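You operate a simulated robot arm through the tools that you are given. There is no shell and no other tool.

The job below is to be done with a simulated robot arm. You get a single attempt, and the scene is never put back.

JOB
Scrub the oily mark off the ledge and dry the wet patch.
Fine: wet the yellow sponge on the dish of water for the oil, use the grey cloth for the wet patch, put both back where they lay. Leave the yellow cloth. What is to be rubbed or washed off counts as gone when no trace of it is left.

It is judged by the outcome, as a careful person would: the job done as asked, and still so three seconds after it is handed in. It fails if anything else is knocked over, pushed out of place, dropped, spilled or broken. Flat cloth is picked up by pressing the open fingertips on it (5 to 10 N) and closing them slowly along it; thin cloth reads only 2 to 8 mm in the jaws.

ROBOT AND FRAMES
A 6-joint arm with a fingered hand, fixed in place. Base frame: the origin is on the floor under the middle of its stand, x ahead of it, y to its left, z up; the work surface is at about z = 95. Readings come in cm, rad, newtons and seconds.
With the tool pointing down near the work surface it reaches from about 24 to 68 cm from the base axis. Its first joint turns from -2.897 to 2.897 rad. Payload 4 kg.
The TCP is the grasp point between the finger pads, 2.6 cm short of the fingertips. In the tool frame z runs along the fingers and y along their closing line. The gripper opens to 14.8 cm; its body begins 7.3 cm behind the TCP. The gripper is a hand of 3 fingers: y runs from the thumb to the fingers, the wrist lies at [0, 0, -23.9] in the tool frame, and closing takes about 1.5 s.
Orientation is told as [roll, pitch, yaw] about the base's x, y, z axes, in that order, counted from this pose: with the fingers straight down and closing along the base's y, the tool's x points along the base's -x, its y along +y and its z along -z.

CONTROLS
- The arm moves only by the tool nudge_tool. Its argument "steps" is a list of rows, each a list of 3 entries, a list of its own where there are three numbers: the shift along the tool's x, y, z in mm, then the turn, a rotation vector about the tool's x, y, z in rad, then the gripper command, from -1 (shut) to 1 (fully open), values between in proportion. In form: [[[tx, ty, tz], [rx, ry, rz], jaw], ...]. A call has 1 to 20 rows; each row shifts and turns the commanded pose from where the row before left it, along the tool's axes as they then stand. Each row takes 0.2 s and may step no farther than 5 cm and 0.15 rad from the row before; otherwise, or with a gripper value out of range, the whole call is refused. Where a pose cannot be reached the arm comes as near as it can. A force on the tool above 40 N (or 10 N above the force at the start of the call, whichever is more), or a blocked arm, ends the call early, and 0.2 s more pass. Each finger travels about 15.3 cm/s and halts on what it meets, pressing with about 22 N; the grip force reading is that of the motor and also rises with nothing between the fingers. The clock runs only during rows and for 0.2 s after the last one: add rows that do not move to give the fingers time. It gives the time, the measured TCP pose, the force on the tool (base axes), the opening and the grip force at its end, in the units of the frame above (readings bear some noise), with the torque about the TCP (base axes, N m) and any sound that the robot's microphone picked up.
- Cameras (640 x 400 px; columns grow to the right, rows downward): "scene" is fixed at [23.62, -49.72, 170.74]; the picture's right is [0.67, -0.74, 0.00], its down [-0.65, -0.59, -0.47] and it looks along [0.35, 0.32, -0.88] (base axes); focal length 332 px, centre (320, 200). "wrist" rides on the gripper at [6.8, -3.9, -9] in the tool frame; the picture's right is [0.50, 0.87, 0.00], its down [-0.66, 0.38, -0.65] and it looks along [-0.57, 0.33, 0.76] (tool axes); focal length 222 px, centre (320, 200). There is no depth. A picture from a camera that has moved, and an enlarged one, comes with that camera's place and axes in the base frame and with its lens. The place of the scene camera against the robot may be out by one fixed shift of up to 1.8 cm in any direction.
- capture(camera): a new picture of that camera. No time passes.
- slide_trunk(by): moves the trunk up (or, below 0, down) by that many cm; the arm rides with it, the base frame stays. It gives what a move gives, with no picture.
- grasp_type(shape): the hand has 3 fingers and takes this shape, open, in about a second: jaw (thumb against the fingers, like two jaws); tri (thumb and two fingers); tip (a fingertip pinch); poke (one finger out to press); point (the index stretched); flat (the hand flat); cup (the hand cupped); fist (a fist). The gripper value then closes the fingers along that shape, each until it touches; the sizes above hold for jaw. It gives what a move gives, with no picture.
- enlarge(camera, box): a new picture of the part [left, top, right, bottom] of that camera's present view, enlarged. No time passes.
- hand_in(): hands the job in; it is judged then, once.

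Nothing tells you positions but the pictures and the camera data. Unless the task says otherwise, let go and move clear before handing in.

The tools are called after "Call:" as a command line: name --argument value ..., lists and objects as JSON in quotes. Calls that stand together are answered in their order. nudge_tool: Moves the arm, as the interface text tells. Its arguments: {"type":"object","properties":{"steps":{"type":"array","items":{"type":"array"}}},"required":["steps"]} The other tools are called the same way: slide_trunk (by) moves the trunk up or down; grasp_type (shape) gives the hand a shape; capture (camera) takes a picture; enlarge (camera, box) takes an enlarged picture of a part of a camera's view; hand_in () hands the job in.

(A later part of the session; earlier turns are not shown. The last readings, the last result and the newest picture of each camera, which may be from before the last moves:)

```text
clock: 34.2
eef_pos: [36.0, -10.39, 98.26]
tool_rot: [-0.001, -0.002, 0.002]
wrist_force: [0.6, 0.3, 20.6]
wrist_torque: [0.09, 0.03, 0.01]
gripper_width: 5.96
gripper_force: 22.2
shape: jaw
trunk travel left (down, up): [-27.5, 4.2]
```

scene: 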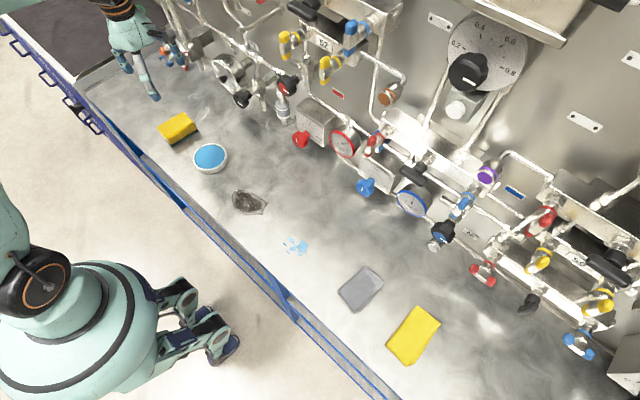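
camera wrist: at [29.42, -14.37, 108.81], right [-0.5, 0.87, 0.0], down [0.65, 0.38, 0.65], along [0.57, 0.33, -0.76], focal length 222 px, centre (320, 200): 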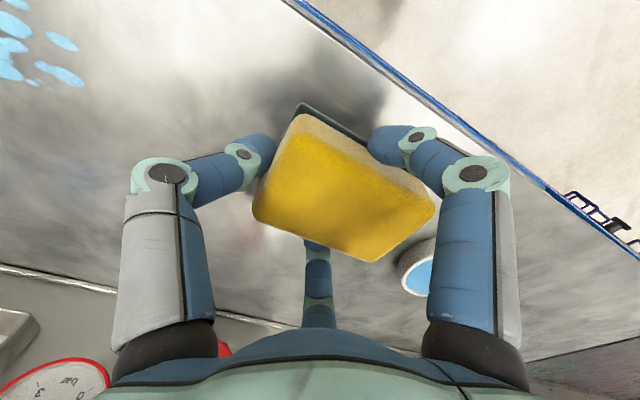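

Contact is at 20 N, so I'll ease off 1 mm and make a first back-and-forth stroke across the mark.

Call:
nudge_tool --steps '[[[0, 0, -1], [0, 0, 0], -0.6], [[-12, 0, 0], [0, 0, 0], -0.6], [[-12, 0, 0], [0, 0, 0], -0.6], [[-12, 0, 0], [0, 0, 0], -0.6], [[-12, 0, 0], [0, 0, 0], -0.6], [[-12, 0, 0], [0, 0, 0], -0.6], [[0, 0, 0], [0, 0, 0], -0.6]]'

Call:
capture --camera "wrist"

Call:
enlarge --camera "scene" --box '[170, 130, 330, 230]'

```text
clock: 35.8
eef_pos: [42.05, -10.39, 98.41]
tool_rot: [0.0, -0.001, 0.002]
wrist_force: [-2.8, -0.3, 6.5]
wrist_torque: [-0.02, 0.11, 0.02]
gripper_width: 5.97
gripper_force: 22.5
shape: jaw
trunk travel left (down, up): [-27.5, 4.2]
```

```text
taken
camera wrist: at [35.36, -14.34, 107.29], right [-0.5, 0.87, 0.0], down [0.65, 0.38, 0.65], along [0.57, 0.33, -0.76], focal length 222 px, centre (320, 200)
```

wrist: 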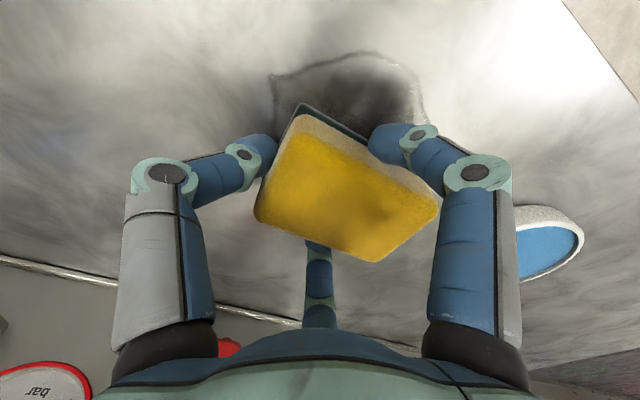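

```text
4.00 times, centred on (250, 180) of scene
camera zoom: at [23.62, -49.72, 170.74], right [0.67, -0.74, 0.0], down [-0.65, -0.59, -0.47], along [0.35, 0.32, -0.88], focal length 1328 px, centre (600, 280)
```

zoom: 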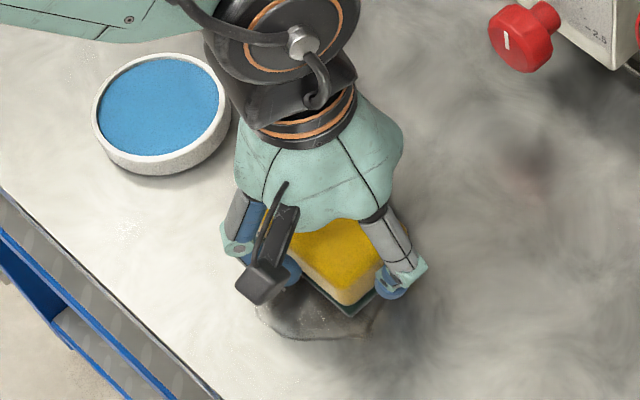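

One pass already fades the mark. I'll keep scrubbing with back-and-forth strokes, slightly firmer.

Call:
nudge_tool --steps '[[[0, 0, 0.7], [0, 0, 0], -0.6], [[15, 0, 0], [0, 0, 0], -0.6], [[15, 0, 0], [0, 0, 0], -0.6], [[15, 0, 0], [0, 0, 0], -0.6], [[15, 0, 0], [0, 0, 0], -0.6], [[-15, -3, 0], [0, 0, 0], -0.6], [[-15, -3, 0], [0, 0, 0], -0.6], [[-15, -3, 0], [0, 0, 0], -0.6], [[-15, -3, 0], [0, 0, 0], -0.6], [[15, -3, 0], [0, 0, 0], -0.6], [[15, -3, 0], [0, 0, 0], -0.6], [[15, -3, 0], [0, 0, 0], -0.6], [[15, -3, 0], [0, 0, 0], -0.6], [[-15, 0, 0], [0, 0, 0], -0.6], [[-15, 0, 0], [0, 0, 0], -0.6], [[-15, 0, 0], [0, 0, 0], -0.6], [[-15, 0, 0], [0, 0, 0], -0.6], [[0, 0, 0], [0, 0, 0], -0.6]]'

Call:
capture --camera "wrist"

Call:
enlarge --camera "scene" --box '[170, 130, 330, 230]'

```text
clock: 39.6
eef_pos: [41.82, -12.88, 98.19]
tool_rot: [0.0, -0.002, 0.001]
wrist_force: [-4.0, 0.3, 16.1]
wrist_torque: [0.05, 0.24, 0.05]
gripper_width: 5.97
gripper_force: 22.3
shape: jaw
trunk travel left (down, up): [-27.5, 4.2]
```

```text
taken
camera wrist: at [35.2, -16.85, 107.13], right [-0.5, 0.87, 0.0], down [0.65, 0.38, 0.66], along [0.57, 0.33, -0.76], focal length 222 px, centre (320, 200)
```

wrist: 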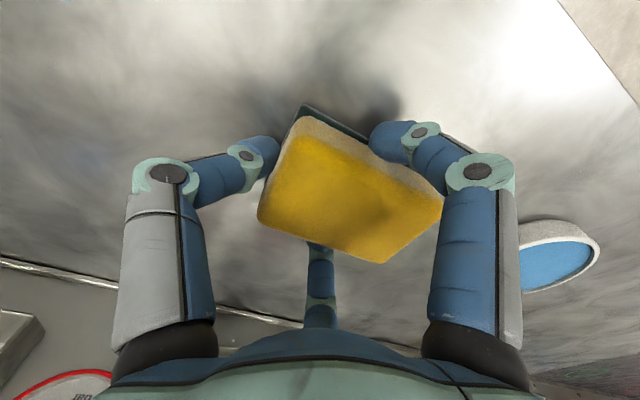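

```text
4.00 times, centred on (250, 180) of scene
camera zoom: at [23.62, -49.72, 170.74], right [0.67, -0.74, 0.0], down [-0.65, -0.59, -0.47], along [0.35, 0.32, -0.88], focal length 1328 px, centre (600, 280)
```

zoom: 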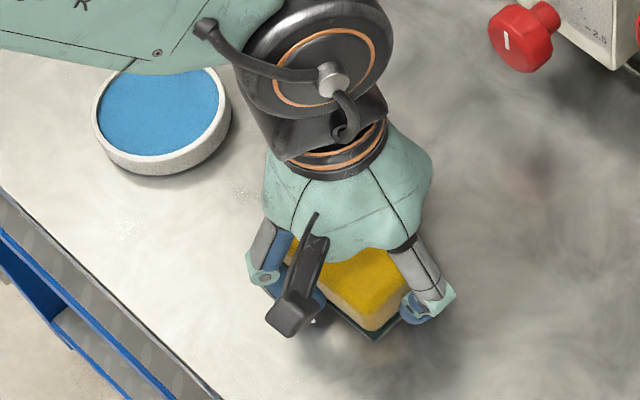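

Most of the mark is gone. I'll do another set working back toward +y to cover the whole area, then lift and inspect.

Call:
nudge_tool --steps '[[[15, -2, 0], [0, 0, 0], -0.6], [[15, -2, 0], [0, 0, 0], -0.6], [[15, -2, 0], [0, 0, 0], -0.6], [[15, -2, 0], [0, 0, 0], -0.6], [[-15, 4, 0], [0, 0, 0], -0.6], [[-15, 4, 0], [0, 0, 0], -0.6], [[-15, 4, 0], [0, 0, 0], -0.6], [[-15, 4, 0], [0, 0, 0], -0.6], [[15, 4, 0], [0, 0, 0], -0.6], [[15, 4, 0], [0, 0, 0], -0.6], [[15, 4, 0], [0, 0, 0], -0.6], [[15, 4, 0], [0, 0, 0], -0.6], [[-15, 4, 0], [0, 0, 0], -0.6], [[-15, 4, 0], [0, 0, 0], -0.6], [[-15, 4, 0], [0, 0, 0], -0.6], [[-15, 4, 0], [0, 0, 0], -0.6], [[0, 0, -5], [0, 0, 0], -0.6], [[0, 0, -25], [0, 0, 0], -0.6], [[0, 0, -30], [0, 0, 0], -0.6], [[0, 0, 0], [0, 0, 0], -0.6]]'

Call:
capture --camera "wrist"

Call:
enlarge --camera "scene" --box '[170, 130, 330, 230]'

```text
clock: 43.8
eef_pos: [42.17, -9.02, 104.49]
tool_rot: [0.001, 0.001, 0.002]
wrist_force: [0.3, 0.0, -0.6]
wrist_torque: [0.01, 0.03, 0.03]
gripper_width: 5.9
gripper_force: 22.0
shape: jaw
trunk travel left (down, up): [-27.5, 4.2]
```

```text
taken
camera wrist: at [35.48, -12.99, 113.4], right [-0.5, 0.87, 0.0], down [0.65, 0.38, 0.65], along [0.57, 0.33, -0.76], focal length 222 px, centre (320, 200)
```

wrist: 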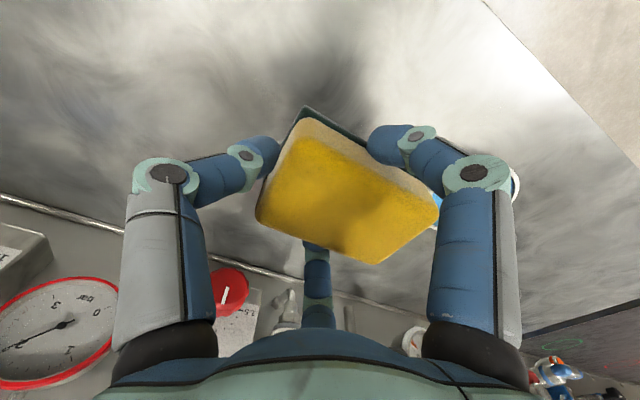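

```text
4.00 times, centred on (250, 180) of scene
camera zoom: at [23.62, -49.72, 170.74], right [0.67, -0.74, 0.0], down [-0.65, -0.59, -0.47], along [0.35, 0.32, -0.88], focal length 1328 px, centre (600, 280)
```

zoom: 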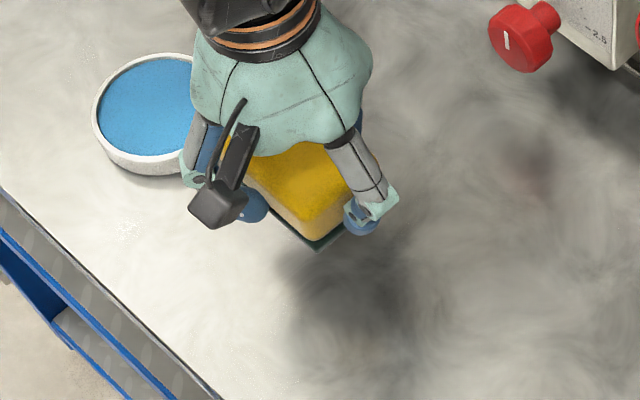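

The outline looks gone, but the hand's shadow falls on the area. I'll move away toward +y at a safe height to see the area clearly.

Call:
nudge_tool --steps '[[[0, 0, -30], [0, 0, 0], -0.6], [[0, 45, 0], [0, 0, 0], -0.6], [[0, 45, 0], [0, 0, 0], -0.6], [[0, 45, 0], [0, 0, 0], -0.6], [[0, 0, 0], [0, 0, 0], -0.6]]'

Call:
enlarge --camera "scene" --box '[190, 160, 318, 240]'

Call:
capture --camera "scene"

Call:
capture --camera "wrist"

```text
clock: 45.0
eef_pos: [41.94, 4.64, 107.69]
tool_rot: [0.001, 0.0, 0.001]
wrist_force: [0.4, 0.0, -0.9]
wrist_torque: [-0.03, 0.03, 0.02]
gripper_width: 5.87
gripper_force: 21.5
shape: jaw
trunk travel left (down, up): [-27.5, 4.2]
```

```text
5.00 times, centred on (254, 200) of scene
camera zoom: at [23.62, -49.72, 170.74], right [0.67, -0.74, 0.0], down [-0.65, -0.59, -0.47], along [0.35, 0.32, -0.88], focal length 1660 px, centre (650, 200)
```

zoom: 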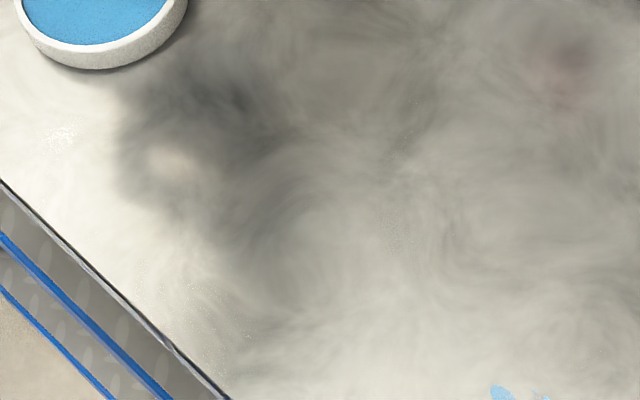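

```text
taken
```

scene: 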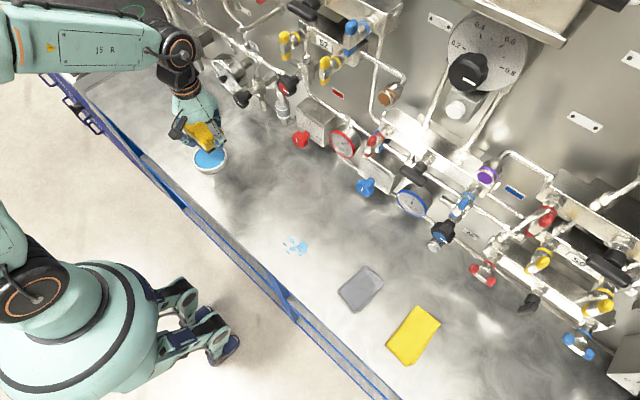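

```text
taken
camera wrist: at [35.31, 0.57, 116.54], right [-0.5, 0.87, 0.0], down [0.65, 0.38, 0.65], along [0.57, 0.33, -0.76], focal length 222 px, centre (320, 200)
```

wrist: 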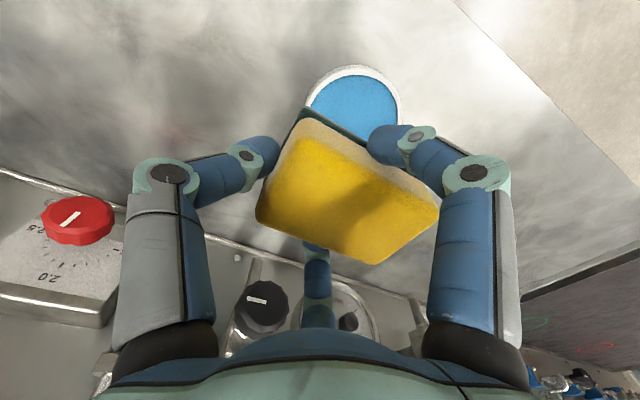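

The mark shows no outline any more; the remaining grey is the hand's shadow. I'll carry the sponge back above its place, turn to the original yaw, and recheck the oil area from there before releasing.

Call:
nudge_tool --steps '[[[0, 41, 0], [0, 0, 0], -0.6], [[0, 41, 0], [0, 0, 0], -0.6], [[0, 41, 0], [0, 0, 0], -0.6], [[-2, 41, 0], [0, 0, 0], -0.6], [[0, 0, 0], [0, 0, -0.1373], -0.6], [[0, 0, 0], [0, 0, -0.1373], -0.6], [[0, 0, 0], [0, 0, -0.1373], -0.6], [[0, 0, 0], [0, 0, -0.1373], -0.6], [[0, 0, 0], [0, 0, -0.1373], -0.6], [[0, 0, 0], [0, 0, -0.1373], -0.6], [[0, 0, 0], [0, 0, -0.1373], -0.6], [[0, 0, 0], [0, 0, -0.1373], -0.6], [[0, 0, 0], [0, 0, -0.1373], -0.6], [[0, 0, 0], [0, 0, -0.1373], -0.6], [[0, 0, 0], [0, 0, -0.1373], -0.6], [[0, 0, 0], [0, 0, 0], -0.6]]'

Call:
enlarge --camera "scene" --box '[190, 160, 318, 240]'

Call:
enlarge --camera "scene" --box '[110, 50, 270, 150]'

Call:
capture --camera "wrist"

```text
clock: 48.4
eef_pos: [42.09, 21.07, 107.34]
tool_rot: [-0.001, 0.0, 1.513]
wrist_force: [0.8, -0.4, -0.6]
wrist_torque: [0.03, 0.0, 0.0]
gripper_width: 5.85
gripper_force: 22.2
shape: jaw
trunk travel left (down, up): [-27.5, 4.2]
```

```text
5.00 times, centred on (254, 200) of scene
camera zoom: at [23.62, -49.72, 170.74], right [0.67, -0.74, 0.0], down [-0.65, -0.59, -0.47], along [0.35, 0.32, -0.88], focal length 1660 px, centre (650, 200)
```

zoom: 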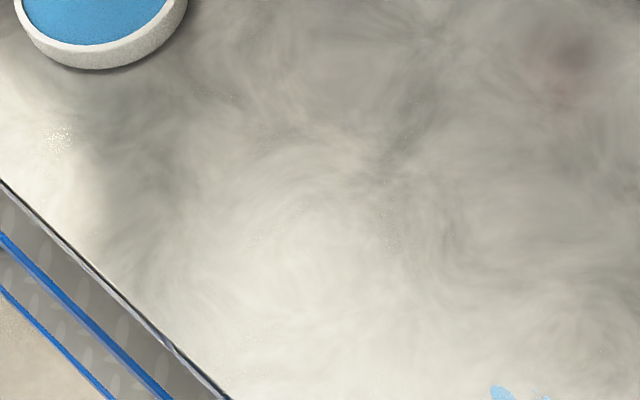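

```text
4.00 times, centred on (190, 100) of scene
camera zoom: at [23.62, -49.72, 170.74], right [0.67, -0.74, 0.0], down [-0.65, -0.59, -0.47], along [0.35, 0.32, -0.88], focal length 1328 px, centre (840, 600)
```

zoom: 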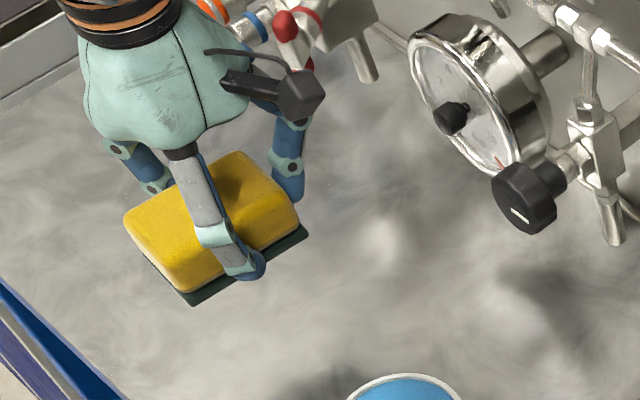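

```text
taken
camera wrist: at [45.77, 14.01, 116.23], right [-0.89, -0.45, 0.0], down [-0.34, 0.68, 0.65], along [-0.29, 0.58, -0.76], focal length 222 px, centre (320, 200)
```

wrist: 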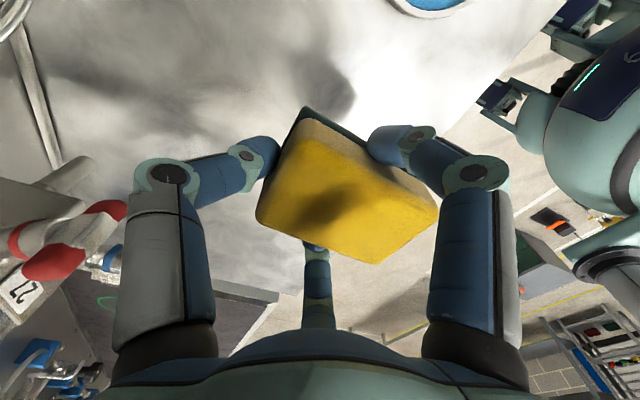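

The oil area is clean in clear light. Now I'll set the sponge down at its original pose.

Call:
nudge_tool --steps '[[[0, 0, 25], [0, 0, 0], -0.6], [[0, 0, 25], [0, 0, 0], -0.6], [[0, 0, 20], [0, 0, 0], -0.6], [[0, 0, 10], [0, 0, 0], -0.6], [[0, 0, 4], [0, 0, 0], -0.6], [[0, 0, 3], [0, 0, 0], -0.6], [[0, 0, 0], [0, 0, 0], -0.6]]'

```text
clock: 50.0
eef_pos: [42.15, 21.03, 98.56]
tool_rot: [0.002, 0.001, 1.513]
wrist_force: [0.1, 0.2, -0.2]
wrist_torque: [0.03, 0.02, 0.0]
gripper_width: 5.87
gripper_force: 22.4
shape: jaw
trunk travel left (down, up): [-27.5, 4.2]
```

Call:
nudge_tool --steps '[[[0, 0, 1], [0, 0, 0], -0.6], [[0, 0, 0.5], [0, 0, 0], -0.6], [[0, 0, 0], [0, 0, 0], -0.6]]'

```text
clock: 50.8
eef_pos: [41.96, 21.15, 98.33]
tool_rot: [0.002, 0.0, 1.511]
wrist_force: [-0.5, -1.1, 0.1]
wrist_torque: [-0.03, -0.04, 0.02]
gripper_width: 5.85
gripper_force: 21.5
shape: jaw
trunk travel left (down, up): [-27.5, 4.2]
```

Call:
nudge_tool --steps '[[[0, 0, 0.7], [0, 0, 0], -0.6], [[0, 0, 0], [0, 0, 0], -0.6]]'

```text
clock: 51.4
eef_pos: [42.17, 21.1, 98.21]
tool_rot: [0.002, 0.0, 1.511]
wrist_force: [-0.5, -0.4, 2.5]
wrist_torque: [0.0, 0.07, 0.01]
gripper_width: 5.85
gripper_force: 22.0
shape: jaw
trunk travel left (down, up): [-27.5, 4.2]
```

The sponge touches the ledge lightly (2.5 N). I'll open the fingers slowly and rise clear.

Call:
nudge_tool --steps '[[[0, 0, 0], [0, 0, 0], -0.2], [[0, 0, 0], [0, 0, 0], -0.05], [[0, 0, 0], [0, 0, 0], 0.1], [[0, 0, 0], [0, 0, 0], 0.3], [[0, 0, 0], [0, 0, 0], 0.5], [[0, 0, 0], [0, 0, 0], 0.5], [[0, 0, -5], [0, 0, 0], 0.5], [[0, 0, -15], [0, 0, 0], 0.5], [[0, 0, -30], [0, 0, 0], 0.5], [[0, 0, -40], [0, 0, 0], 0.5], [[0, 0, -40], [0, 0, 0], 0.5], [[0, 0, 0], [0, 0, 0], 0.5]]'

Call:
capture --camera "wrist"

Call:
enlarge --camera "scene" --box '[130, 90, 290, 190]'

```text
clock: 54.0
eef_pos: [42.16, 21.28, 111.27]
tool_rot: [0.001, 0.002, 1.512]
wrist_force: [0.0, 0.1, 0.2]
wrist_torque: [-0.04, 0.01, -0.02]
gripper_width: 11.06
gripper_force: 0.1
shape: jaw
trunk travel left (down, up): [-27.5, 4.2]
```

```text
taken
camera wrist: at [45.75, 14.21, 120.18], right [-0.89, -0.45, 0.0], down [-0.34, 0.68, 0.65], along [-0.29, 0.58, -0.76], focal length 222 px, centre (320, 200)
```

wrist: 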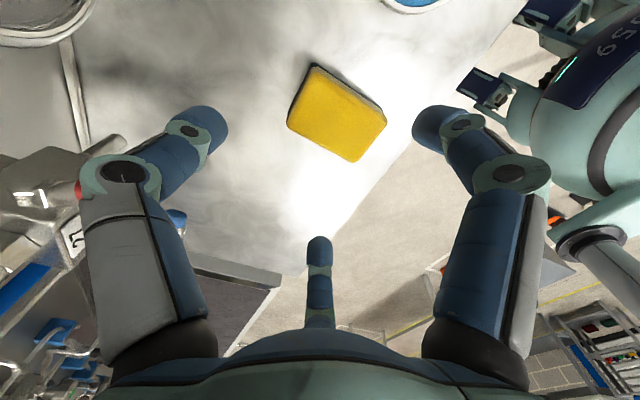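

```text
4.00 times, centred on (210, 140) of scene
camera zoom: at [23.62, -49.72, 170.74], right [0.67, -0.74, 0.0], down [-0.65, -0.59, -0.47], along [0.35, 0.32, -0.88], focal length 1328 px, centre (760, 440)
```

zoom: 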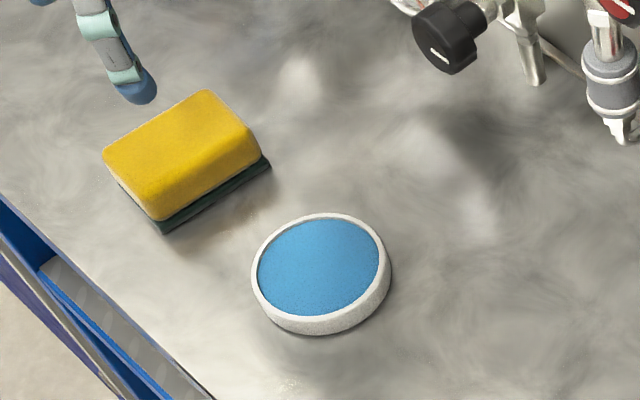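

The sponge is back within a few mm of where it lay, and the dish hasn't moved. Next is the grey cloth. I'll raise the hand, turn it back to yaw 0, and travel toward -y.

Call:
nudge_tool --steps '[[[0, 0, -40], [0, 0, 0], 0.1], [[0, 0, -30], [0, 0, 0], 0.1], [[0, 0, 0], [0, 0, 0.1374], 0.1], [[0, 0, 0], [0, 0, 0.1374], 0.1], [[0, 0, 0], [0, 0, 0.1374], 0.1], [[0, 0, 0], [0, 0, 0.1374], 0.1], [[0, 0, 0], [0, 0, 0.1374], 0.1], [[0, 0, 0], [0, 0, 0.1374], 0.1], [[0, 0, 0], [0, 0, 0.1374], 0.1], [[0, 0, 0], [0, 0, 0.1374], 0.1], [[0, 0, 0], [0, 0, 0.1374], 0.1], [[0, 0, 0], [0, 0, 0.1374], 0.1], [[0, 0, 0], [0, 0, 0.1374], 0.1], [[3, -45, 0], [0, 0, 0], 0.1], [[3, -45, 0], [0, 0, 0], 0.1], [[3, -45, 0], [0, 0, 0], 0.1], [[3, -45, 0], [0, 0, 0], 0.1], [[0, 0, 0], [0, 0, 0], 0.1]]'

Call:
capture --camera "scene"

```text
clock: 57.8
eef_pos: [41.12, 3.26, 118.39]
tool_rot: [0.001, 0.0, 0.002]
wrist_force: [0.4, 0.1, 0.4]
wrist_torque: [-0.04, -0.04, 0.01]
gripper_width: 8.16
gripper_force: 0.0
shape: jaw
trunk travel left (down, up): [-27.5, 4.2]
```

```text
taken
```

scene: 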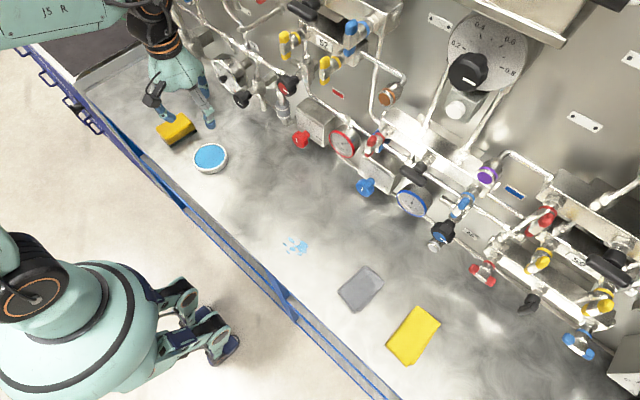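

Call:
nudge_tool --steps '[[[0, -45, 0], [0, 0, 0], 0.1], [[0, -45, 0], [0, 0, 0], 0.1], [[0, -45, 0], [0, 0, 0], 0.1], [[0, -45, 0], [0, 0, 0], 0.1], [[0, -45, 0], [0, 0, 0], 0.1], [[0, -45, 0], [0, 0, 0], 0.1], [[0, -45, 0], [0, 0, 0], 0.1], [[0, -45, 0], [0, 0, 0], 0.1], [[0, 0, 0], [0, 0, 0], 0.1]]'

Call:
capture --camera "scene"

Call:
capture --camera "wrist"

```text
clock: 59.8
eef_pos: [40.85, -33.0, 118.39]
tool_rot: [0.001, 0.0, 0.003]
wrist_force: [0.5, 0.0, -0.2]
wrist_torque: [0.0, -0.03, -0.03]
gripper_width: 8.2
gripper_force: 0.0
shape: jaw
trunk travel left (down, up): [-27.5, 4.2]
```

```text
taken
```

scene: 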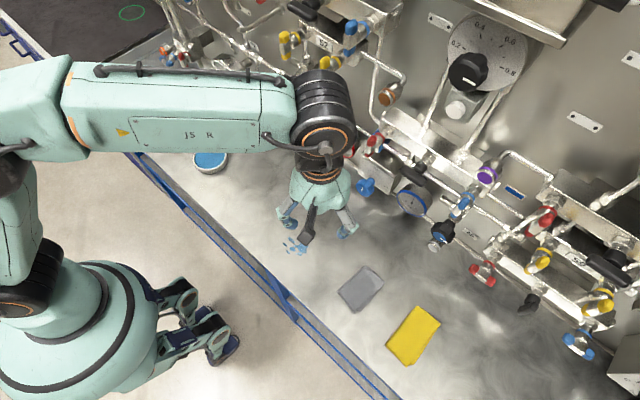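

```text
taken
camera wrist: at [34.19, -36.92, 127.29], right [-0.5, 0.87, 0.0], down [0.65, 0.38, 0.65], along [0.57, 0.33, -0.76], focal length 222 px, centre (320, 200)
```

wrist: 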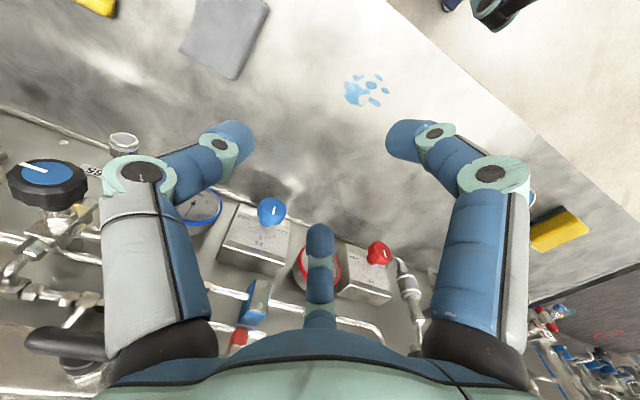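

From here the wet patch is at about x 36–41, y -30 to -24, and the grey cloth is centred at about (41.2, -45.6), roughly 9 x 6 cm with its long side at about -0.18 rad to x. I'll turn the hand so the thumb lies along the cloth's long axis.

Call:
nudge_tool --steps '[[[0, 0, 0], [0, 0, 0.146], 0.1], [[0, 0, 0], [0, 0, 0.146], 0.1], [[0, 0, 0], [0, 0, 0.146], 0.1], [[0, 0, 0], [0, 0, 0.146], 0.1], [[0, 0, 0], [0, 0, 0.146], 0.1], [[0, 0, 0], [0, 0, 0.146], 0.1], [[0, 0, 0], [0, 0, 0.146], 0.1], [[0, 0, 0], [0, 0, 0.146], 0.1], [[0, 0, 0], [0, 0, 0.146], 0.1], [[0, 0, 0], [0, 0, 0.146], 0.1], [[0, 0, 0], [0, 0, 0.146], 0.1], [[0, 0, 0], [0, 0, 0.146], 0.1], [[0, 0, 0], [0, 0, 0], 0.1]]'

Call:
capture --camera "wrist"

```text
clock: 62.6
eef_pos: [40.81, -32.79, 118.25]
tool_rot: [0.0, 0.001, -1.754]
wrist_force: [0.9, -0.2, 0.1]
wrist_torque: [-0.03, 0.02, -0.01]
gripper_width: 8.2
gripper_force: 0.0
shape: jaw
trunk travel left (down, up): [-27.5, 4.2]
```

```text
taken
camera wrist: at [38.42, -25.57, 127.22], right [0.94, 0.33, 0.0], down [0.25, -0.71, 0.65], along [0.22, -0.62, -0.76], focal length 222 px, centre (320, 200)
```

wrist: 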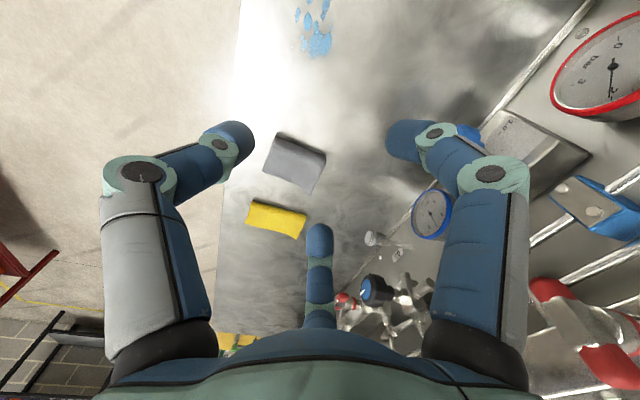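

The grey cloth is in view with its centre at about (41.1, -45.6). I'll move closer above it and lower partway, closing the fingers to a small opening.

Call:
nudge_tool --steps '[[[-40, 8.7, 20], [0, 0, 0], -0.2], [[-40, 8.7, 20], [0, 0, 0], -0.4], [[-40, 8.7, 20], [0, 0, 0], -0.55], [[-5, 1, 10], [0, 0, 0], -0.55], [[0, 0, 0], [0, 0, 0], -0.55]]'

Call:
capture --camera "wrist"

Call:
enlarge --camera "scene" --box '[310, 230, 470, 330]'

```text
clock: 63.8
eef_pos: [41.47, -45.63, 111.34]
tool_rot: [-0.001, -0.002, -1.752]
wrist_force: [0.3, 0.4, -0.1]
wrist_torque: [0.03, 0.01, -0.01]
gripper_width: 3.37
gripper_force: 0.1
shape: jaw
trunk travel left (down, up): [-27.5, 4.2]
```

```text
taken
camera wrist: at [38.97, -38.27, 120.23], right [0.94, 0.34, 0.0], down [0.25, -0.71, 0.65], along [0.22, -0.62, -0.76], focal length 222 px, centre (320, 200)
```

wrist: 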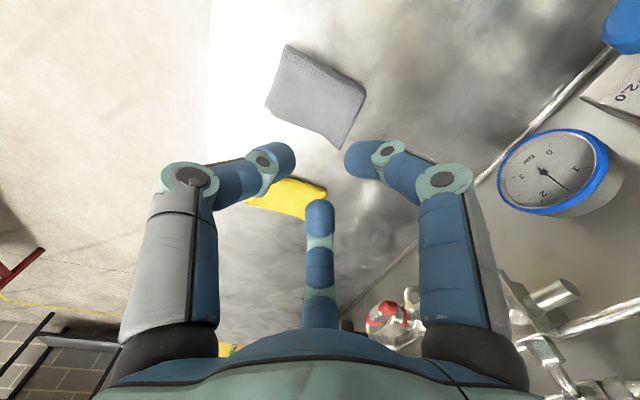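

```text
4.00 times, centred on (390, 280) of scene
camera zoom: at [23.62, -49.72, 170.74], right [0.67, -0.74, 0.0], down [-0.65, -0.59, -0.47], along [0.35, 0.32, -0.88], focal length 1328 px, centre (40, -120)
```

zoom: 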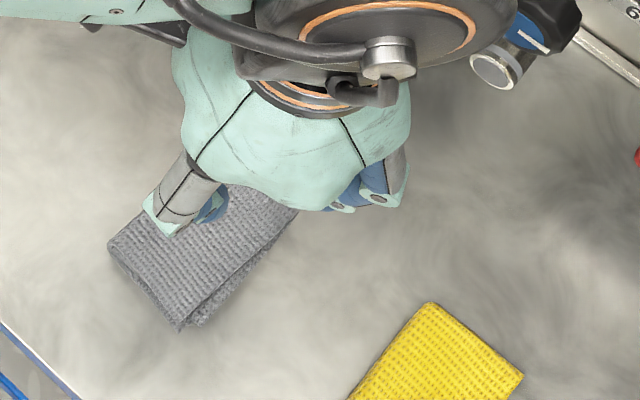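

The cloth centre is confirmed at about (41.1, -45.5). I'll centre the hand and descend to just above the cloth.

Call:
nudge_tool --steps '[[[0, -3.5, 30], [0, 0, 0], -0.5], [[0, 0, 30], [0, 0, 0], -0.5], [[0, 0, 25], [0, 0, 0], -0.5], [[0, 0, 10], [0, 0, 0], -0.5], [[0, 0, 5], [0, 0, 0], -0.5], [[0, 0, 0], [0, 0, 0], -0.5]]'

Call:
capture --camera "wrist"

Call:
enlarge --camera "scene" --box '[310, 230, 470, 330]'

```text
clock: 65.2
eef_pos: [41.0, -45.62, 101.45]
tool_rot: [-0.001, -0.001, -1.752]
wrist_force: [-1.5, -2.4, 11.4]
wrist_torque: [-0.05, 0.11, -0.03]
gripper_width: 1.6
gripper_force: 22.3
shape: jaw
trunk travel left (down, up): [-27.5, 4.2]
```

```text
taken
camera wrist: at [38.5, -38.31, 110.39], right [0.94, 0.34, 0.0], down [0.25, -0.71, 0.65], along [0.22, -0.62, -0.76], focal length 222 px, centre (320, 200)
```

wrist: 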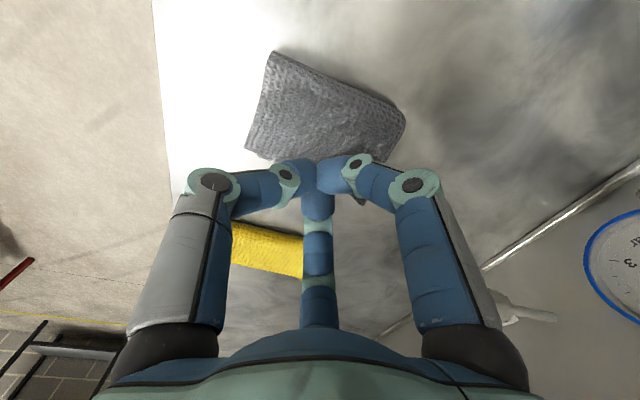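

```text
4.00 times, centred on (390, 280) of scene
camera zoom: at [23.62, -49.72, 170.74], right [0.67, -0.74, 0.0], down [-0.65, -0.59, -0.47], along [0.35, 0.32, -0.88], focal length 1328 px, centre (40, -120)
```

zoom: 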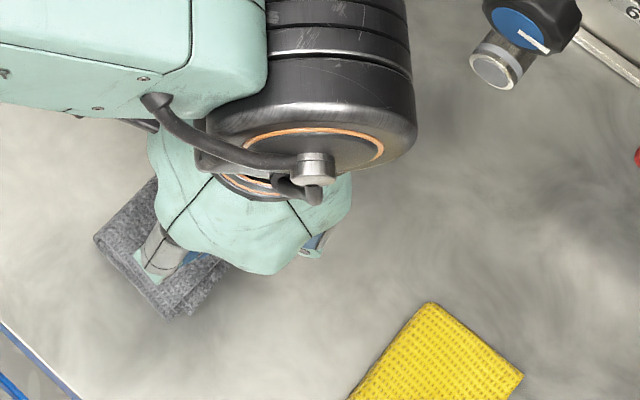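

I've met about 11 N of resistance earlier than expected, and the fingers were pushed inward to 1.6 cm. I'll look closely before moving anything.

Call:
enlarge --camera "wrist" --box '[220, 30, 420, 230]'

Call:
enlarge --camera "scene" --box '[325, 250, 389, 310]'

```text
2.00 times, centred on (320, 130) of wrist
camera zoom: at [38.5, -38.31, 110.39], right [0.94, 0.34, 0.0], down [0.25, -0.71, 0.65], along [0.22, -0.62, -0.76], focal length 444 px, centre (320, 340)
```

zoom: 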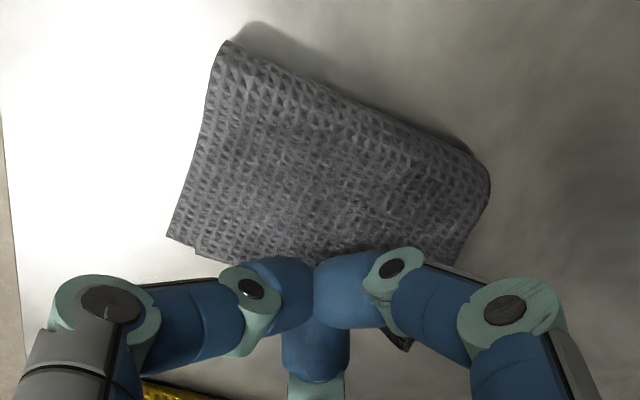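

```text
6.67 times, centred on (357, 280) of scene
camera zoom: at [23.62, -49.72, 170.74], right [0.67, -0.74, 0.0], down [-0.65, -0.59, -0.47], along [0.35, 0.32, -0.88], focal length 2214 px, centre (73, -333)
```

zoom: 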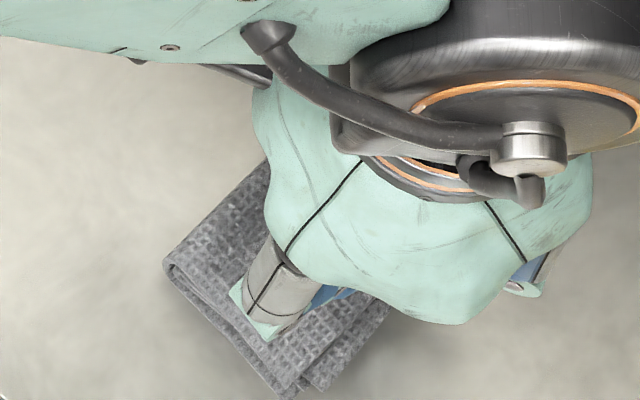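

The resistance seems to come from the fingertips bearing on the raised fold of the cloth. I'll lift 6 mm with the same finger command to see what changes.

Call:
nudge_tool --steps '[[[0, 0, -3], [0, 0, 0], -0.5], [[0, 0, -3], [0, 0, 0], -0.5], [[0, 0, 0], [0, 0, 0], -0.5]]'

Call:
capture --camera "wrist"

Call:
enlarge --camera "scene" --box '[310, 230, 438, 310]'

```text
clock: 66.0
eef_pos: [41.2, -45.84, 102.0]
tool_rot: [0.0, 0.001, -1.753]
wrist_force: [0.8, -0.1, 0.0]
wrist_torque: [-0.02, 0.0, 0.0]
gripper_width: 1.22
gripper_force: 21.7
shape: jaw
trunk travel left (down, up): [-27.5, 4.2]
```

```text
taken
camera wrist: at [38.52, -38.44, 110.92], right [0.94, 0.34, 0.0], down [0.25, -0.71, 0.65], along [0.22, -0.62, -0.76], focal length 222 px, centre (320, 200)
```

wrist: 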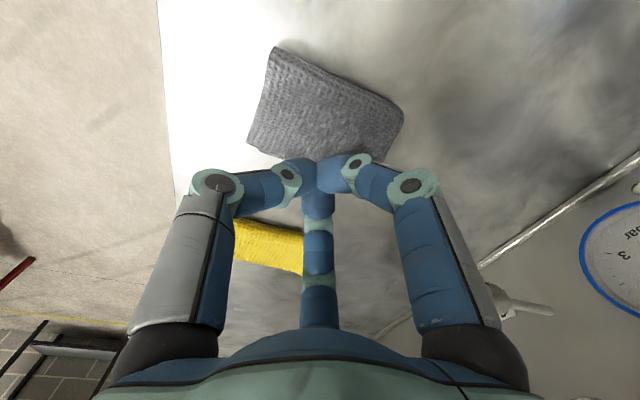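

```text
5.00 times, centred on (374, 270) of scene
camera zoom: at [23.62, -49.72, 170.74], right [0.67, -0.74, 0.0], down [-0.65, -0.59, -0.47], along [0.35, 0.32, -0.88], focal length 1660 px, centre (50, -150)
```

zoom: 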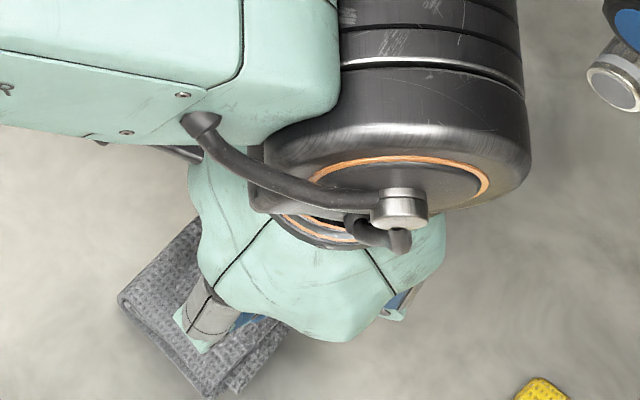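

Call:
nudge_tool --steps '[[[0, 0, -5], [0, 0, 0], -0.5], [[0, 0, -5], [0, 0, 0], -0.5], [[0, 0, -10], [0, 0, 0], -0.5], [[0, 0, 0], [0, 0, 0], -0.5]]'

Call:
capture --camera "wrist"

Call:
enlarge --camera "scene" --box '[310, 230, 438, 310]'

```text
clock: 67.0
eef_pos: [41.04, -45.63, 103.82]
tool_rot: [0.0, 0.001, -1.751]
wrist_force: [-0.8, -0.1, 0.3]
wrist_torque: [0.01, 0.02, 0.0]
gripper_width: 1.21
gripper_force: 22.3
shape: jaw
trunk travel left (down, up): [-27.5, 4.2]
```

```text
taken
camera wrist: at [38.49, -38.37, 112.8], right [0.94, 0.34, 0.0], down [0.25, -0.71, 0.65], along [0.22, -0.62, -0.76], focal length 222 px, centre (320, 200)
```

wrist: 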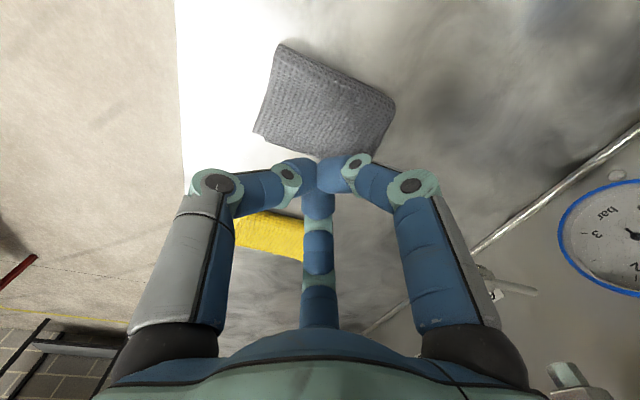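

```text
5.00 times, centred on (374, 270) of scene
camera zoom: at [23.62, -49.72, 170.74], right [0.67, -0.74, 0.0], down [-0.65, -0.59, -0.47], along [0.35, 0.32, -0.88], focal length 1660 px, centre (50, -150)
```

zoom: 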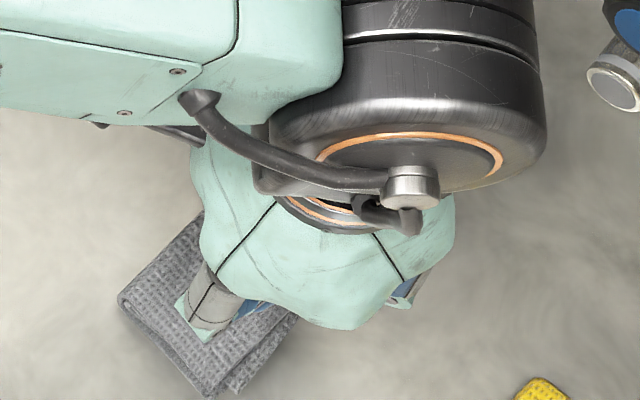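

The cloth stayed on the ledge, but the fingers remain at 1.2 cm although commanded wider. I'll open them to see whether they respond.

Call:
nudge_tool --steps '[[[0, 0, 0], [0, 0, 0], -0.3], [[0, 0, 0], [0, 0, 0], -0.2], [[0, 0, 0], [0, 0, 0], -0.2], [[0, 0, 0], [0, 0, 0], -0.2]]'

Call:
capture --camera "wrist"

```text
clock: 68.0
eef_pos: [40.97, -45.71, 103.84]
tool_rot: [0.0, 0.001, -1.752]
wrist_force: [0.3, -0.5, 0.0]
wrist_torque: [0.03, -0.05, 0.02]
gripper_width: 5.87
gripper_force: 0.0
shape: jaw
trunk travel left (down, up): [-27.5, 4.2]
```

```text
taken
camera wrist: at [38.49, -38.36, 112.79], right [0.94, 0.34, 0.0], down [0.25, -0.71, 0.65], along [0.22, -0.62, -0.76], focal length 222 px, centre (320, 200)
```

wrist: 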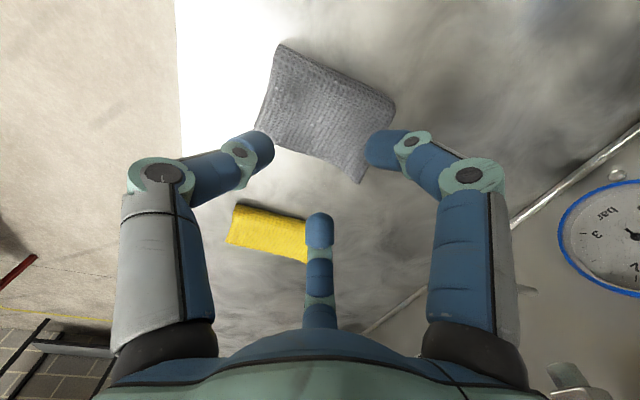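

The fingers opened normally and the cloth is still in place. I'll look closely at its thickness.

Call:
enlarge --camera "wrist" --box '[230, 20, 430, 220]'

Call:
enlarge --camera "scene" --box '[320, 250, 416, 310]'

```text
2.00 times, centred on (330, 120) of wrist
camera zoom: at [38.49, -38.36, 112.79], right [0.94, 0.34, 0.0], down [0.25, -0.71, 0.65], along [0.22, -0.62, -0.76], focal length 444 px, centre (300, 360)
```

zoom: 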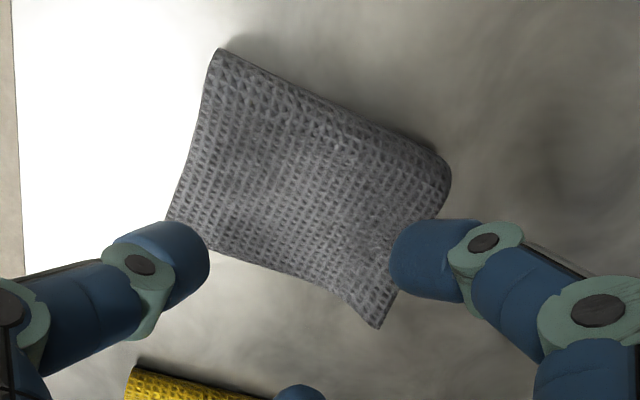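

```text
6.67 times, centred on (368, 280) of scene
camera zoom: at [23.62, -49.72, 170.74], right [0.67, -0.74, 0.0], down [-0.65, -0.59, -0.47], along [0.35, 0.32, -0.88], focal length 2214 px, centre (0, -333)
```

zoom: 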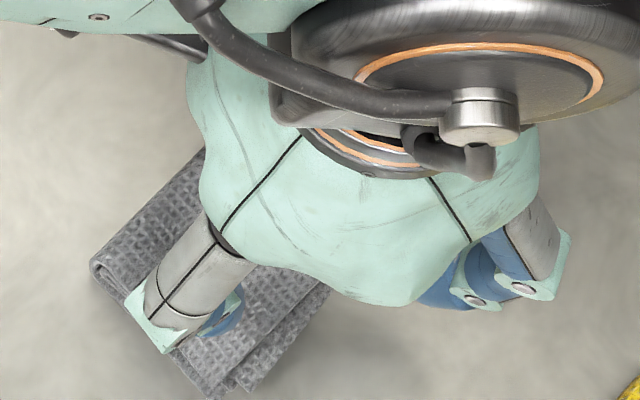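

I'll set an opening of about 4.8 cm and descend slowly, checking the force to find where the cloth really starts.

Call:
nudge_tool --steps '[[[0, 0, 0], [0, 0, 0], -0.35], [[0, 0, 5], [0, 0, 0], -0.35], [[0, 0, 5], [0, 0, 0], -0.35], [[0, 0, 5], [0, 0, 0], -0.35], [[0, 0, 3], [0, 0, 0], -0.35], [[0, 0, 0], [0, 0, 0], -0.35]]'

```text
clock: 69.4
eef_pos: [40.93, -45.52, 102.09]
tool_rot: [-0.001, 0.001, -1.752]
wrist_force: [-0.1, 0.1, 0.1]
wrist_torque: [0.0, 0.0, 0.01]
gripper_width: 4.87
gripper_force: 0.0
shape: jaw
trunk travel left (down, up): [-27.5, 4.2]
```

Call:
nudge_tool --steps '[[[0, 0, 3], [0, 0, 0], -0.35], [[0, 0, 3], [0, 0, 0], -0.35], [[0, 0, 0], [0, 0, 0], -0.35]]'

```text
clock: 70.2
eef_pos: [40.88, -45.67, 101.74]
tool_rot: [0.003, -0.002, -1.752]
wrist_force: [0.3, -1.0, 4.6]
wrist_torque: [0.05, 0.07, -0.02]
gripper_width: 3.12
gripper_force: 9.7
shape: jaw
trunk travel left (down, up): [-27.5, 4.2]
```

Call:
enlarge --camera "wrist" --box '[230, 20, 430, 220]'

Call:
capture --camera "scene"

```text
2.00 times, centred on (330, 120) of wrist
camera zoom: at [38.37, -38.32, 110.55], right [0.94, 0.34, 0.0], down [0.25, -0.71, 0.66], along [0.22, -0.62, -0.75], focal length 444 px, centre (300, 360)
```

zoom: 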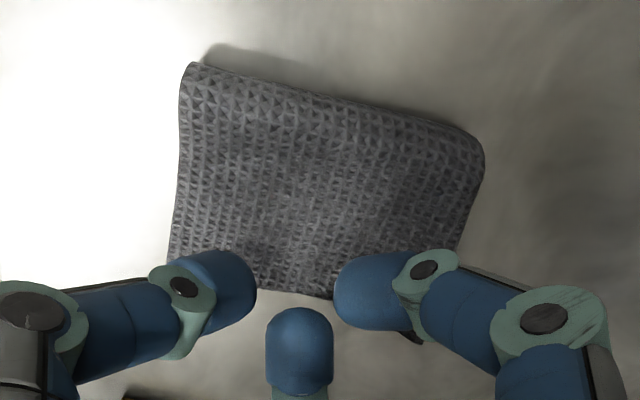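

```text
taken
```

scene: 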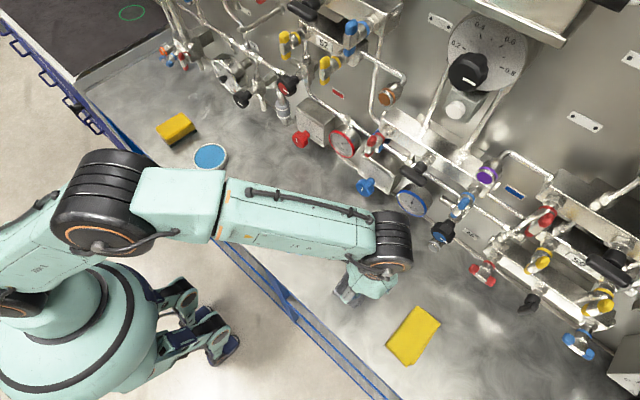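

The cloth shifts a little under the fingertips, so it behaves as real soft fabric. I'll lift off, open, and re-locate it before a proper press-and-close.

Call:
nudge_tool --steps '[[[0, 0, -4], [0, 0, 0], -0.35], [[0, 0, -6], [0, 0, 0], -0.2], [[0, 0, -40], [0, 0, 0], 0.0], [[-22, 30, -20], [0, 0, 0], 0.0], [[0, 0, 0], [0, 0, 0], 0.0], [[0, 0, 0], [0, 0, 0], 0.0]]'

Call:
capture --camera "wrist"

Call:
enlarge --camera "scene" --box '[310, 250, 470, 350]'

```text
clock: 71.6
eef_pos: [43.83, -48.43, 108.52]
tool_rot: [-0.001, -0.001, -1.752]
wrist_force: [0.1, -0.1, -0.6]
wrist_torque: [-0.01, 0.01, -0.01]
gripper_width: 7.35
gripper_force: 0.1
shape: jaw
trunk travel left (down, up): [-27.5, 4.2]
```

```text
taken
camera wrist: at [41.27, -41.12, 117.43], right [0.94, 0.34, 0.0], down [0.25, -0.71, 0.65], along [0.22, -0.62, -0.76], focal length 222 px, centre (320, 200)
```

wrist: 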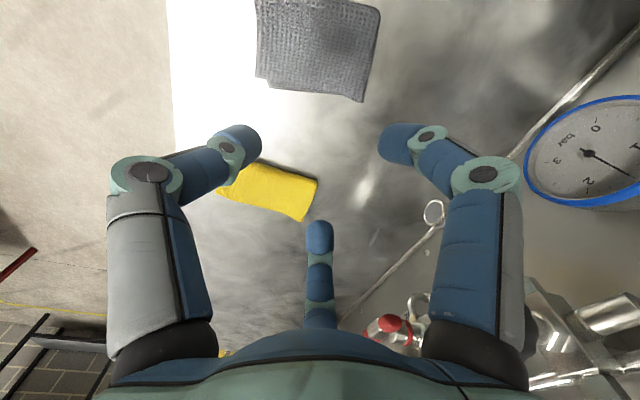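

```text
4.00 times, centred on (390, 300) of scene
camera zoom: at [23.62, -49.72, 170.74], right [0.67, -0.74, 0.0], down [-0.65, -0.59, -0.47], along [0.35, 0.32, -0.88], focal length 1328 px, centre (40, -200)
```

zoom: 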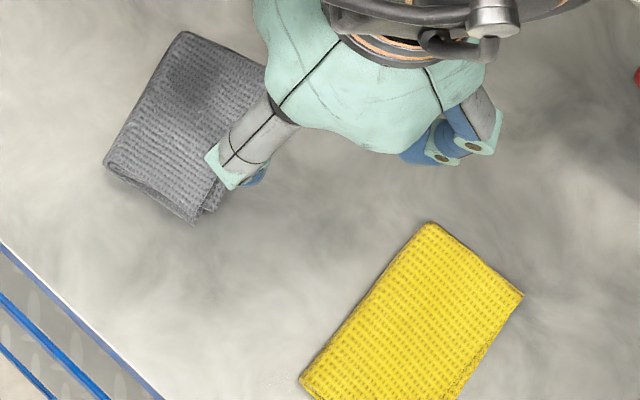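

The cloth has turned about 0.3 rad and shifted about 1.5 cm; its centre is now about (41.6, -43.8) with yaw +0.15. I'll centre over it, match its angle, and look before pressing. When I put it back I'll restore the original centre (41.1, -45.5) and angle.

Call:
nudge_tool --steps '[[[20.6, -15, 0], [0, 0, 0], -0.2], [[20.6, -15, 0], [0, 0, 0], -0.4], [[0, 0, 0], [0, 0, -0.11], -0.4], [[0, 0, 0], [0, 0, -0.11], -0.4], [[0, 0, 0], [0, 0, -0.11], -0.4], [[0, 0, 0], [0, 0, 0], -0.4]]'

Call:
capture --camera "wrist"

Call:
enlarge --camera "wrist" --box '[220, 20, 420, 220]'

```text
clock: 73.0
eef_pos: [41.45, -43.68, 108.51]
tool_rot: [0.0, 0.0, -1.42]
wrist_force: [0.1, -0.1, -0.5]
wrist_torque: [-0.01, 0.01, 0.01]
gripper_width: 4.48
gripper_force: 0.1
shape: jaw
trunk travel left (down, up): [-27.5, 4.2]
```

```text
taken
camera wrist: at [36.69, -37.63, 117.45], right [0.78, 0.62, 0.0], down [0.47, -0.59, 0.65], along [0.41, -0.51, -0.76], focal length 222 px, centre (320, 200)
```

wrist: 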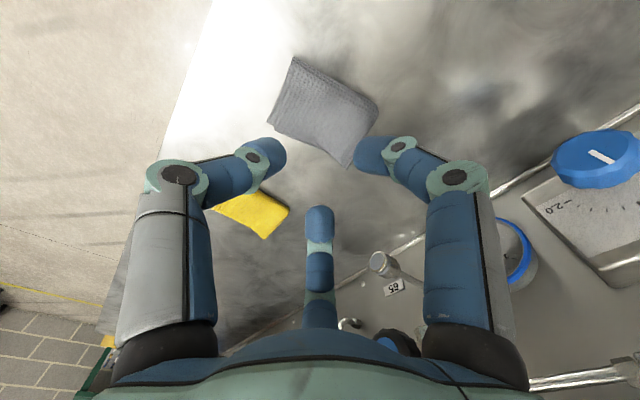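

```text
2.00 times, centred on (320, 120) of wrist
camera zoom: at [36.69, -37.63, 117.45], right [0.78, 0.62, 0.0], down [0.47, -0.59, 0.65], along [0.41, -0.51, -0.76], focal length 444 px, centre (320, 360)
```

zoom: 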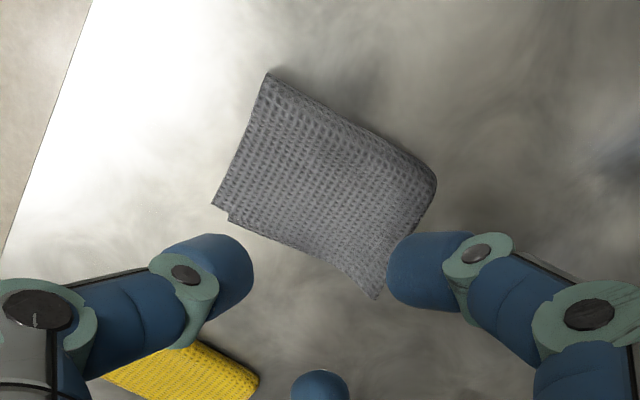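

The hand is nearly centred on the cloth at (42.0, -44.0). I'll shift slightly and descend gently in small steps until light contact.

Call:
nudge_tool --steps '[[[-3.7, 4.5, 20], [0, 0, 0], -0.4], [[0, 0, 20], [0, 0, 0], -0.4], [[0, 0, 10], [0, 0, 0], -0.4], [[0, 0, 5], [0, 0, 0], -0.4], [[0, 0, 0], [0, 0, 0], -0.4]]'

Call:
enlarge --camera "wrist" --box '[220, 20, 420, 220]'

```text
clock: 74.2
eef_pos: [41.78, -44.04, 103.01]
tool_rot: [-0.001, -0.001, -1.422]
wrist_force: [-0.3, 0.4, 0.9]
wrist_torque: [-0.01, 0.0, 0.04]
gripper_width: 4.44
gripper_force: 0.0
shape: jaw
trunk travel left (down, up): [-27.5, 4.2]
```

```text
2.00 times, centred on (320, 120) of wrist
camera zoom: at [37.07, -37.98, 111.93], right [0.78, 0.62, 0.0], down [0.47, -0.59, 0.65], along [0.41, -0.51, -0.76], focal length 444 px, centre (320, 360)
```

zoom: 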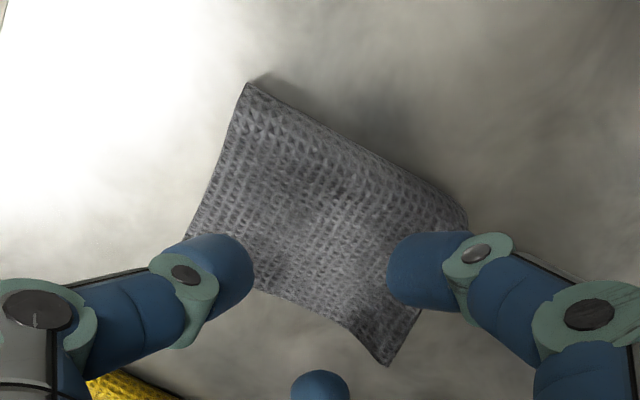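

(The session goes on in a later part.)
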